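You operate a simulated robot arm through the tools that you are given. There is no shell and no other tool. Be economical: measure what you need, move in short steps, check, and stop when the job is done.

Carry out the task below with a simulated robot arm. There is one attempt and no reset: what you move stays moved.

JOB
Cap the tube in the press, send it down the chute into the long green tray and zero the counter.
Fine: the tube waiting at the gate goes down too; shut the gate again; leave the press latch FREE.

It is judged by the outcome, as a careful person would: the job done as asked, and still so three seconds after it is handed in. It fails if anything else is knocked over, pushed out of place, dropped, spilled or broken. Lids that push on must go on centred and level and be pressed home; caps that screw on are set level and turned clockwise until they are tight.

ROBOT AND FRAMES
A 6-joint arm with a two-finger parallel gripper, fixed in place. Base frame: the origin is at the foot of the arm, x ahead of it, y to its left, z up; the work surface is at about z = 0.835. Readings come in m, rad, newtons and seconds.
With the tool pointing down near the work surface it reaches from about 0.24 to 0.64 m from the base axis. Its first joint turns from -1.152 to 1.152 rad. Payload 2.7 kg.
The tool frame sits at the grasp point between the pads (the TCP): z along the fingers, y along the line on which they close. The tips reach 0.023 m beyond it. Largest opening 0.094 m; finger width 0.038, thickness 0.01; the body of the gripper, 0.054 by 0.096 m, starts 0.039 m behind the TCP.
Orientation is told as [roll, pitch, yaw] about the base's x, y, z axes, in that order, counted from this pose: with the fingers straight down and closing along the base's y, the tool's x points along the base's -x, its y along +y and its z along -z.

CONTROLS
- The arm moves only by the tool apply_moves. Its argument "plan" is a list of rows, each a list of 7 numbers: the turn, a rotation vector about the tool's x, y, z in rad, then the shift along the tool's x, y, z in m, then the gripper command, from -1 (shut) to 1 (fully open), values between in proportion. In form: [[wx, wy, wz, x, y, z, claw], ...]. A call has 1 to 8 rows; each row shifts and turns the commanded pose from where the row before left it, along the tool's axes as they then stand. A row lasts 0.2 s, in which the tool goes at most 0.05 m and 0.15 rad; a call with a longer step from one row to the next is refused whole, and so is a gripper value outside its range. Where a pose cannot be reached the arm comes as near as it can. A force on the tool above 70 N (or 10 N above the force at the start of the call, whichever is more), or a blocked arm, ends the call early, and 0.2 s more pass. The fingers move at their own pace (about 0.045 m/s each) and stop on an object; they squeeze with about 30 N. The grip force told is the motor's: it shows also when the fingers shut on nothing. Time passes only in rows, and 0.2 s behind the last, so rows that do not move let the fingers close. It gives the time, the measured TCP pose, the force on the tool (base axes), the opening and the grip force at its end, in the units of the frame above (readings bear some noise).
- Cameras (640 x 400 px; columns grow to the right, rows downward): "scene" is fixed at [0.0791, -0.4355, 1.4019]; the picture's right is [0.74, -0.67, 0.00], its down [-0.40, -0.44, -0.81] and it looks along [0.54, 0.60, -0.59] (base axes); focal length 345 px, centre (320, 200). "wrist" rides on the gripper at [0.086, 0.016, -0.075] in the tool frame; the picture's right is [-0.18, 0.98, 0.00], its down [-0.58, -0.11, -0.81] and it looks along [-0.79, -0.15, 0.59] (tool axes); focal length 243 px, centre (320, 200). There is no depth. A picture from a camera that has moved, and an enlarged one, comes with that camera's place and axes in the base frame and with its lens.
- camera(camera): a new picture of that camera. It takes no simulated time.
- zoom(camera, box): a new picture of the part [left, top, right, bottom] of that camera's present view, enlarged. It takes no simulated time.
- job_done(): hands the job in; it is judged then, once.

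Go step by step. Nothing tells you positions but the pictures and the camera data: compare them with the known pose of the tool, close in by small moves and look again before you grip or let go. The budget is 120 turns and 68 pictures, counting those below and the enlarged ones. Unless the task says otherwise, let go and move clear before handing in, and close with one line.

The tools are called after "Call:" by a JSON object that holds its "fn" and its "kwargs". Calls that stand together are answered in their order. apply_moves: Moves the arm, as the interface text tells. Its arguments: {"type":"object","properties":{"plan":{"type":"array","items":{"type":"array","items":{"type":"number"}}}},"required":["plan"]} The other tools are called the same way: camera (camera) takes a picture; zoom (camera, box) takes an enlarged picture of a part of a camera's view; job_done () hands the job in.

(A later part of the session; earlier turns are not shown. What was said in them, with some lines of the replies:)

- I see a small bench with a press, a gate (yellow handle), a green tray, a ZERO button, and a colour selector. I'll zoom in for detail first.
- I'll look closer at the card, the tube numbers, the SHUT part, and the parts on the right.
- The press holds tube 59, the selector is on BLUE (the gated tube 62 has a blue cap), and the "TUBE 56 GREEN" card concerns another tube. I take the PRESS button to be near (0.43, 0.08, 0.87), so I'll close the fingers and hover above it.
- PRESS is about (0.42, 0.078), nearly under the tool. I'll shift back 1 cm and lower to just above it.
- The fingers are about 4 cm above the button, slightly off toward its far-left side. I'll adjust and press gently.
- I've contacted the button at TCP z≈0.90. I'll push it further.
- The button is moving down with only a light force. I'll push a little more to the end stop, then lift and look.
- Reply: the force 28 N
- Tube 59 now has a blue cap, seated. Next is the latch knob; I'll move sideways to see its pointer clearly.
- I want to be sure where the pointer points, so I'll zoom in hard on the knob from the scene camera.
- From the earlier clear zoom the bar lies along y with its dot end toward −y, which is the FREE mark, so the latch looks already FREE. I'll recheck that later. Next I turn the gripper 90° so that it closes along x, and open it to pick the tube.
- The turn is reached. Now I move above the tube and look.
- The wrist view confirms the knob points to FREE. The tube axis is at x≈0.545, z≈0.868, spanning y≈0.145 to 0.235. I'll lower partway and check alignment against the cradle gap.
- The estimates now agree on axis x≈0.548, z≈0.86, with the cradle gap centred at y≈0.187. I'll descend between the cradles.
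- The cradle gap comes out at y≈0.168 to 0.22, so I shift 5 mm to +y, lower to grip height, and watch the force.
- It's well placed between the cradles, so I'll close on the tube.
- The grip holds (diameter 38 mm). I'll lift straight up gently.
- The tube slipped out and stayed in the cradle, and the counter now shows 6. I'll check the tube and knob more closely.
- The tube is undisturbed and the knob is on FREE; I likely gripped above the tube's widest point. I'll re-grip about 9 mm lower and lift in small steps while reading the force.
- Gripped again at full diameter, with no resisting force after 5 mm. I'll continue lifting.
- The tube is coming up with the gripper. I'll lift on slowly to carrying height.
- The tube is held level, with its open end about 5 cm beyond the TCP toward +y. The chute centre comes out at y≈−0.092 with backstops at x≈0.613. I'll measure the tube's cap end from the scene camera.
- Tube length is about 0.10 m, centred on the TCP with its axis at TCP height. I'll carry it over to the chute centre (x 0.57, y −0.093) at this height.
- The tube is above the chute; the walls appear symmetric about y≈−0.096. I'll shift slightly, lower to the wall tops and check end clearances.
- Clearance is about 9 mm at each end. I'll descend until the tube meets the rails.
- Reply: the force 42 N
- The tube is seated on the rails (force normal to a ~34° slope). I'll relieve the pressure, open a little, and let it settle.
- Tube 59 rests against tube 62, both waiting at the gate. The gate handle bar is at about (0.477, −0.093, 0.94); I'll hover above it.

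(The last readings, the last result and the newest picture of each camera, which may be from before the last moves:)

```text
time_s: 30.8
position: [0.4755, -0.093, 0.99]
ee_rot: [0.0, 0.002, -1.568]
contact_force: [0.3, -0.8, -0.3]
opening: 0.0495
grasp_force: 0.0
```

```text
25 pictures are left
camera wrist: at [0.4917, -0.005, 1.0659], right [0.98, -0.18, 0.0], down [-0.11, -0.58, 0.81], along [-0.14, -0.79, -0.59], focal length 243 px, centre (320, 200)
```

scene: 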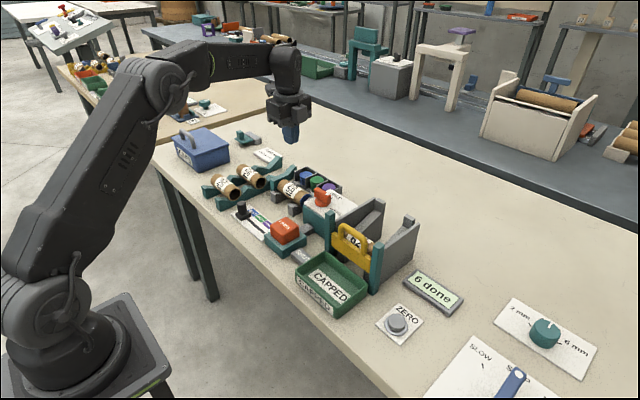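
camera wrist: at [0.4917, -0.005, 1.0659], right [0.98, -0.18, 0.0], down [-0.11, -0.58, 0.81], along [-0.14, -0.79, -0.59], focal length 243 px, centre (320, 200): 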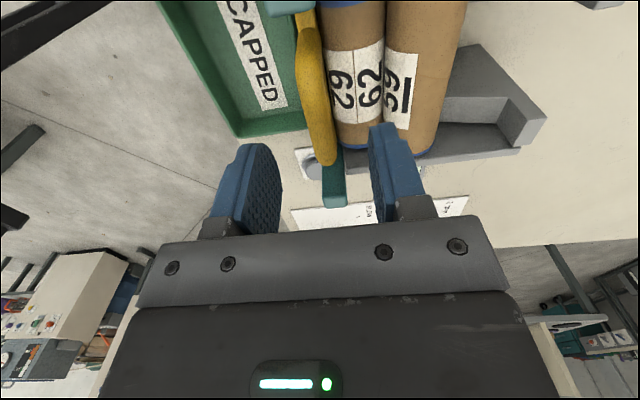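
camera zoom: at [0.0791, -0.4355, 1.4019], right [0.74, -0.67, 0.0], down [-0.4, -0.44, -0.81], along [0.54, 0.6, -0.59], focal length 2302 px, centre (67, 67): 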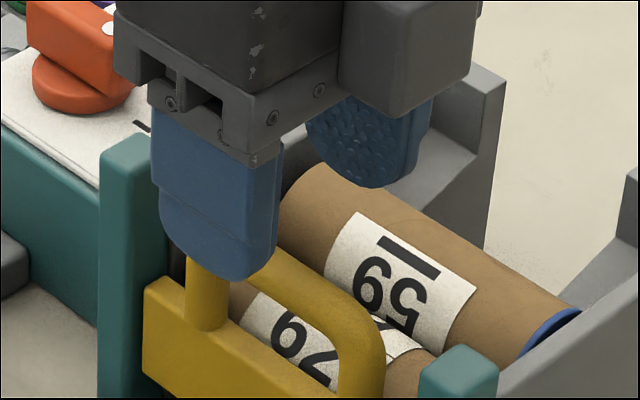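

The fingers straddle the bar well. I'll lower and close on it.

Call:
{"fn": "apply_moves", "kwargs": {"plan": [[0, 0, 0, -0.001, 0.0, 0.025, 0.05], [0, 0, 0, 0, 0, 0.015, 0.05], [0, 0, 0, 0, 0, 0.011, 0.05], [0, 0, 0, 0, 0, 0, -0.6], [0, 0, 0, 0, 0, 0, -1], [0, 0, 0, 0, 0, 0, -1], [0, 0, 0, 0, 0, 0, -1]]}}

Call:
{"fn": "zoom", "kwargs": {"camera": "scene", "box": [310, 200, 406, 260]}}

```text
time_s: 32.4
position: [0.4765, -0.0944, 0.9387]
ee_rot: [-0.001, 0.001, -1.567]
contact_force: [-9.9, 0.9, 2.7]
opening: 0.0134
grasp_force: 44.5
```

```text
6.67 times, centred on (358, 230) of scene
camera zoom: at [0.0787, -0.4355, 1.4019], right [0.74, -0.67, 0.0], down [-0.4, -0.44, -0.81], along [0.54, 0.6, -0.59], focal length 2302 px, centre (67, 0)
```

zoom: 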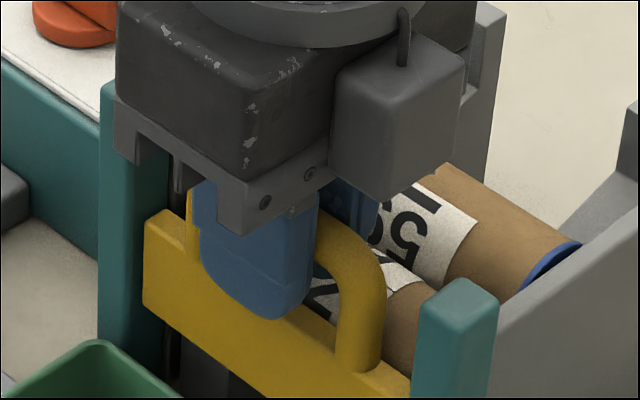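

The bar is gripped (13 mm). I'll lift the gate stepwise and watch the tubes.

Call:
{"fn": "apply_moves", "kwargs": {"plan": [[0, 0, 0, 0, -0.002, -0.008, -1], [0, 0, 0, 0, 0, -0.01, -1], [0, 0, 0, 0, 0, -0.01, -1], [0, 0, 0, 0, 0, 0, -1]]}}

Call:
{"fn": "zoom", "kwargs": {"camera": "scene", "box": [280, 180, 440, 325]}}

```text
time_s: 33.4
position: [0.475, -0.0938, 0.9686]
ee_rot: [0.002, 0.003, -1.568]
contact_force: [4.7, 3.3, -3.1]
opening: 0.0134
grasp_force: 44.9
```

```text
2.76 times, centred on (360, 252) of scene
camera zoom: at [0.0792, -0.4354, 1.4019], right [0.74, -0.67, 0.0], down [-0.4, -0.44, -0.81], along [0.54, 0.6, -0.59], focal length 952 px, centre (210, 55)
```

zoom: 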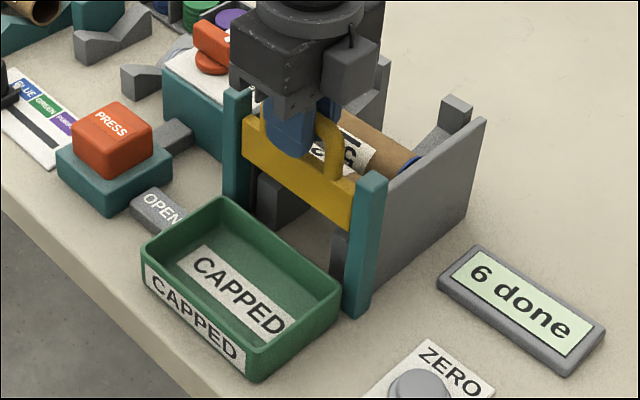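

The indicator now reads OPEN as the gate rises. I'll lift further so the tubes can pass.

Call:
{"fn": "apply_moves", "kwargs": {"plan": [[0, 0, 0, 0, 0, -0.01, -1], [0, 0, 0, 0, 0, -0.01, -1], [0, 0, 0, 0, 0, 0, -1], [0, 0, 0, 0, 0, 0, -1]]}}

Call:
{"fn": "zoom", "kwargs": {"camera": "scene", "box": [280, 180, 440, 325]}}

```text
time_s: 34.4
position: [0.4759, -0.0939, 0.9878]
ee_rot: [0.003, -0.001, -1.568]
contact_force: [12.2, 1.9, 1.6]
opening: 0.0134
grasp_force: 45.4
```

```text
2.76 times, centred on (360, 252) of scene
camera zoom: at [0.0794, -0.4354, 1.4019], right [0.74, -0.67, 0.0], down [-0.4, -0.44, -0.81], along [0.54, 0.6, -0.59], focal length 952 px, centre (210, 55)
```

zoom: 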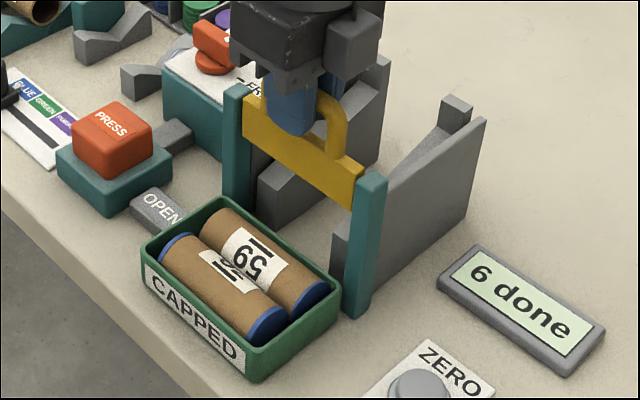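

Both tubes lie in the green tray. Now I lower the gate to its starting height.

Call:
{"fn": "apply_moves", "kwargs": {"plan": [[0, 0, 0, 0, 0.001, 0.012, -1], [0, 0, 0, 0, 0, 0.012, -1], [0, 0, 0, 0, 0, 0.012, -1], [0, 0, 0, 0, 0, 0.011, -1], [0, 0, 0, 0, 0, 0.002, -1], [0, 0, 0, 0, 0, 0.0, -1]]}}

Call:
{"fn": "zoom", "kwargs": {"camera": "scene", "box": [280, 180, 440, 325]}}

```text
time_s: 35.8
position: [0.475, -0.0941, 0.9402]
ee_rot: [0.002, 0.0, -1.569]
contact_force: [-5.2, 0.4, 14.4]
opening: 0.0136
grasp_force: 45.5
```

```text
2.76 times, centred on (360, 252) of scene
camera zoom: at [0.0787, -0.4354, 1.4019], right [0.74, -0.67, 0.0], down [-0.4, -0.44, -0.81], along [0.54, 0.6, -0.59], focal length 952 px, centre (210, 55)
```

zoom: 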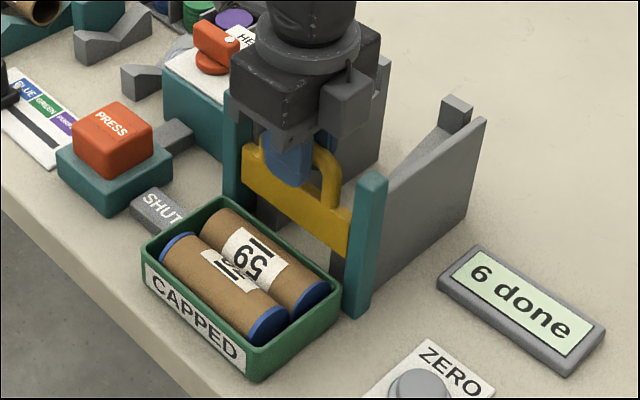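

The gate shows SHUT and has bottomed. I'll release the handle, rise, and go to the ZERO button at about (0.43, −0.25).

Call:
{"fn": "apply_moves", "kwargs": {"plan": [[0, 0, 0, 0, 0, 0, -0.2], [0, 0, 0, 0, 0, 0, -0.2], [0, 0, 0, 0, 0, 0, -0.2], [0, 0, 0, 0, 0, -0.02, -0.2], [0, 0, 0, 0, 0, -0.04, -0.2], [0, 0, 0, 0, 0, -0.04, -0.6], [0, 0, 0, -0.03, -0.02, 0, -1], [0, 0, 0, -0.04, -0.02, 0, -1]]}}

Call:
{"fn": "apply_moves", "kwargs": {"plan": [[0, 0, 0, -0.045, -0.005, 0, -1], [0, 0, 0, -0.04, 0, 0, -1], [0, 0, 0, 0, 0, 0, -1]]}}

Call:
{"fn": "zoom", "kwargs": {"camera": "scene", "box": [280, 180, 472, 354]}}

Call:
{"fn": "camera", "kwargs": {"camera": "wrist"}}

```text
time_s: 37.6
position: [0.4366, -0.1641, 1.0378]
ee_rot: [0.0, 0.001, -1.565]
contact_force: [0.1, 0.0, 0.2]
opening: 0.0
grasp_force: 29.9
```

```text
time_s: 38.4
position: [0.4324, -0.25, 1.0381]
ee_rot: [0.001, 0.003, -1.568]
contact_force: [0.0, 0.6, -0.1]
opening: 0.0
grasp_force: 30.1
```

```text
2.30 times, centred on (376, 267) of scene
camera zoom: at [0.079, -0.4355, 1.4019], right [0.74, -0.67, 0.0], down [-0.4, -0.44, -0.81], along [0.54, 0.6, -0.59], focal length 794 px, centre (191, 46)
```

zoom: 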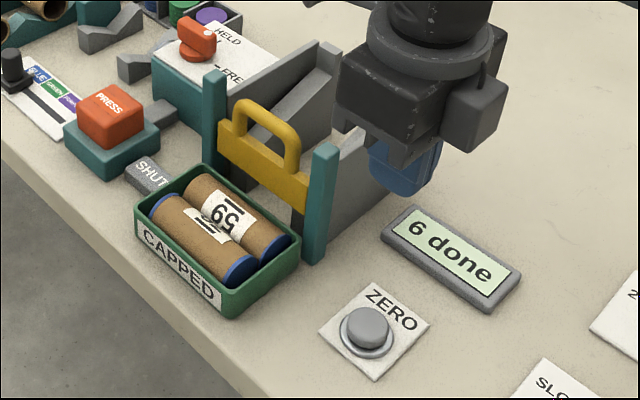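

```text
19 pictures are left
camera wrist: at [0.4469, -0.1623, 1.1137], right [0.98, -0.18, 0.0], down [-0.11, -0.58, 0.81], along [-0.14, -0.79, -0.59], focal length 243 px, centre (320, 200)
```

wrist: 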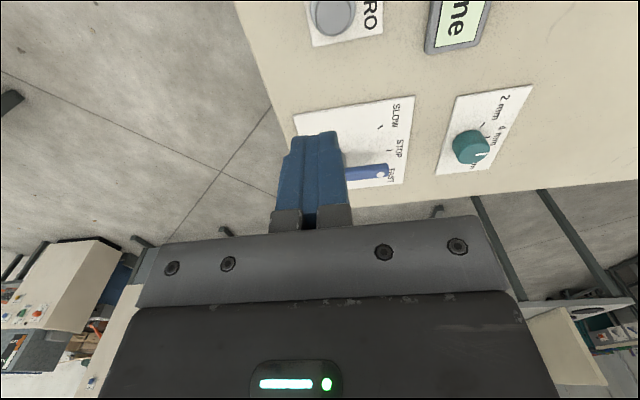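

ZERO's top is at about (0.437, −0.245, 0.855). I'll descend to just above it.

Call:
{"fn": "apply_moves", "kwargs": {"plan": [[0, 0, 0, 0.005, 0.005, 0.045, -1], [0, 0, 0, 0, 0, 0.045, -1], [0, 0, 0, 0, 0, 0.045, -1], [0, 0, 0, 0, 0, 0, -1]]}}

Call:
{"fn": "zoom", "kwargs": {"camera": "scene", "box": [352, 270, 448, 345]}}

```text
time_s: 39.4
position: [0.4366, -0.2442, 0.9023]
ee_rot: [-0.001, 0.001, -1.569]
contact_force: [0.1, -0.3, -0.6]
opening: 0.0
grasp_force: 29.2
```

```text
5.33 times, centred on (400, 308) of scene
camera zoom: at [0.0791, -0.4355, 1.4019], right [0.74, -0.67, 0.0], down [-0.4, -0.44, -0.81], along [0.54, 0.6, -0.59], focal length 1841 px, centre (-107, -373)
```

zoom: 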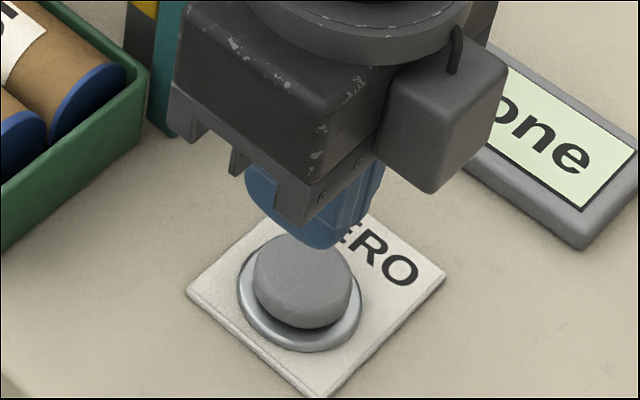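

The fingers are nearly over the button; I'll nudge 3 mm and press gently.

Call:
{"fn": "apply_moves", "kwargs": {"plan": [[0, 0, 0, 0, -0.003, 0.01, -1], [0, 0, 0, 0, 0, 0.008, -1], [0, 0, 0, 0, 0, 0.006, -1], [0, 0, 0, 0, 0, 0.004, -1], [0, 0, 0, 0, 0, 0, -1]]}}

Call:
{"fn": "zoom", "kwargs": {"camera": "scene", "box": [352, 260, 472, 345]}}

```text
time_s: 40.6
position: [0.4339, -0.2439, 0.8752]
ee_rot: [0.001, 0.002, -1.567]
contact_force: [0.3, 0.0, 0.1]
opening: 0.0
grasp_force: 30.0
```

```text
4.71 times, centred on (412, 302) of scene
camera zoom: at [0.0791, -0.4355, 1.4019], right [0.74, -0.67, 0.0], down [-0.4, -0.44, -0.81], along [0.54, 0.6, -0.59], focal length 1625 px, centre (-113, -282)
```

zoom: 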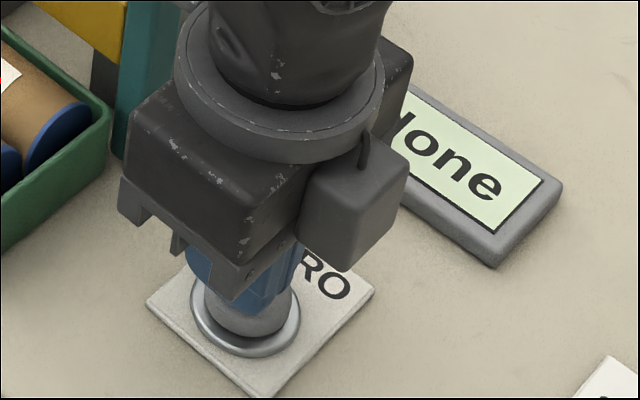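

Just at contact, centred on the button. I'll press a few millimetres more.

Call:
{"fn": "apply_moves", "kwargs": {"plan": [[0, 0, 0, 0, 0, 0.004, -1], [0, 0, 0, 0, 0, 0.003, -1], [0, 0, 0, 0, 0, 0, -1]]}}

Call:
{"fn": "apply_moves", "kwargs": {"plan": [[0, 0, 0, 0, 0, 0.002, -1], [0, 0, 0, 0, 0, 0.002, -1], [0, 0, 0, 0, 0, 0, -1]]}}

Call:
{"fn": "zoom", "kwargs": {"camera": "scene", "box": [352, 260, 472, 345]}}

```text
time_s: 41.4
position: [0.4344, -0.2437, 0.8686]
ee_rot: [-0.001, 0.001, -1.567]
contact_force: [-0.9, -0.6, 0.1]
opening: 0.0003
grasp_force: 30.1
```

```text
time_s: 42.2
position: [0.4332, -0.243, 0.8643]
ee_rot: [0.001, 0.004, -1.568]
contact_force: [0.8, 0.3, 0.7]
opening: 0.0001
grasp_force: 30.3
```

```text
4.71 times, centred on (412, 302) of scene
camera zoom: at [0.0791, -0.4355, 1.4019], right [0.74, -0.67, 0.0], down [-0.4, -0.44, -0.81], along [0.54, 0.6, -0.59], focal length 1625 px, centre (-113, -282)
```

zoom: 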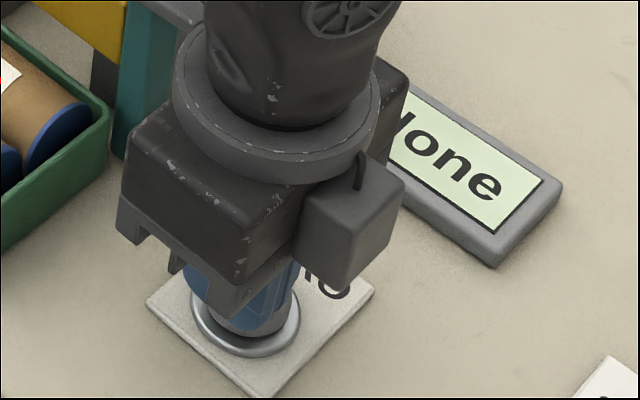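

There's still almost no force, so I'll press on until it bottoms.

Call:
{"fn": "apply_moves", "kwargs": {"plan": [[0, 0, 0, 0, 0, 0.002, -1], [0, 0, 0, 0, 0, 0.002, -1], [0, 0, 0, 0, 0, 0, -1]]}}

Call:
{"fn": "apply_moves", "kwargs": {"plan": [[0, 0, 0, 0, 0, -0.02, -1], [0, 0, 0, 0, 0, -0.04, -1], [0, 0, 0, 0, 0, -0.04, -1], [0, 0, 0, 0, -0.04, -0.02, -1], [0, 0, 0, 0, -0.045, 0, -1], [0, 0, 0, 0, 0, 0, -1]]}}

Call:
{"fn": "zoom", "kwargs": {"camera": "scene", "box": [280, 180, 480, 360]}}

```text
time_s: 43.0
position: [0.4335, -0.2455, 0.8601]
ee_rot: [0.002, -0.001, -1.568]
contact_force: [-0.2, 1.7, 4.1]
opening: 0.0005
grasp_force: 29.7
```

```text
time_s: 44.4
position: [0.3472, -0.2437, 0.981]
ee_rot: [-0.001, -0.001, -1.569]
contact_force: [-1.1, -0.3, -0.4]
opening: 0.0
grasp_force: 30.2
```

```text
2.22 times, centred on (380, 270) of scene
camera zoom: at [0.079, -0.4355, 1.4019], right [0.74, -0.67, 0.0], down [-0.4, -0.44, -0.81], along [0.54, 0.6, -0.59], focal length 767 px, centre (187, 44)
```

zoom: 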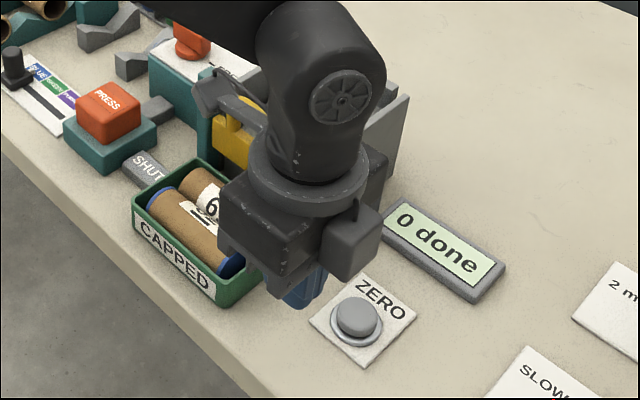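

The counter reads "0 done". I'll lift clear and make a final check of the whole station.

Call:
{"fn": "apply_moves", "kwargs": {"plan": [[0, 0, 0, 0, 0, -0.045, -1], [0, 0, 0, 0, 0, -0.045, -1], [0, 0, 0, -0.03, 0, -0.035, -1], [0, 0, 0, -0.045, 0, 0, -1], [0, 0, 0, 0, 0, 0, -1]]}}

Call:
{"fn": "camera", "kwargs": {"camera": "scene"}}

Call:
{"fn": "zoom", "kwargs": {"camera": "scene", "box": [230, 160, 390, 260]}}

```text
time_s: 45.6
position: [0.3484, -0.3211, 1.106]
ee_rot: [0.001, 0.001, -1.569]
contact_force: [-0.4, -0.5, 0.1]
opening: 0.0002
grasp_force: 30.1
```

```text
14 pictures are left
```

scene: 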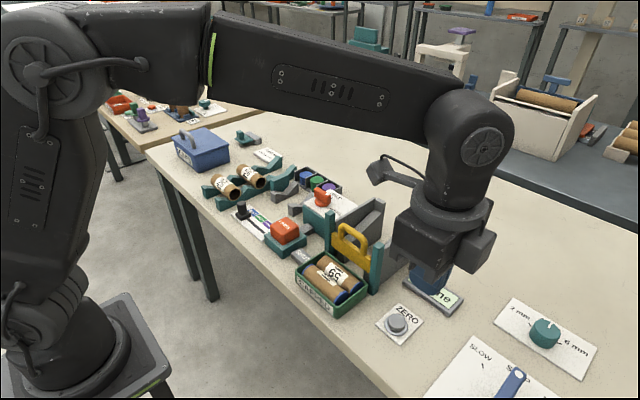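

```text
4.00 times, centred on (310, 210) of scene
camera zoom: at [0.079, -0.4355, 1.4019], right [0.74, -0.67, 0.0], down [-0.4, -0.44, -0.81], along [0.54, 0.6, -0.59], focal length 1381 px, centre (360, 160)
```

zoom: 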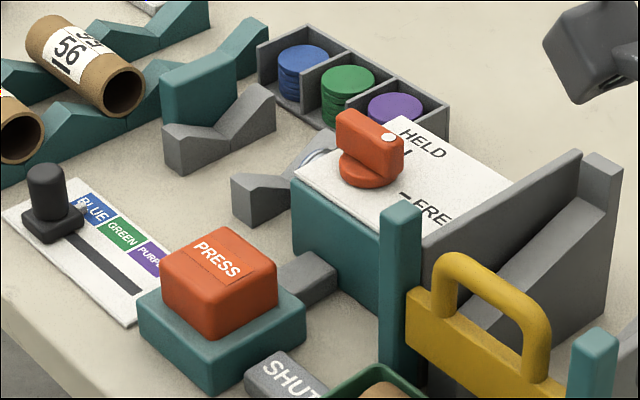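

Tube 59 is capped and lies in the green tray with tube 62. The gate shows SHUT, the counter reads "0 done", the latch points to FREE, and the arm is clear with nothing else moved. I'm handing in.

Call:
{"fn": "job_done", "kwargs": {}}

```text
The job is handed in.
```

I capped tube 59 in blue and sent it down the chute with tube 62 into the green tray. The gate is shut, the counter is at 0, and the press latch is FREE; I didn't need to turn it, as it was already on FREE.
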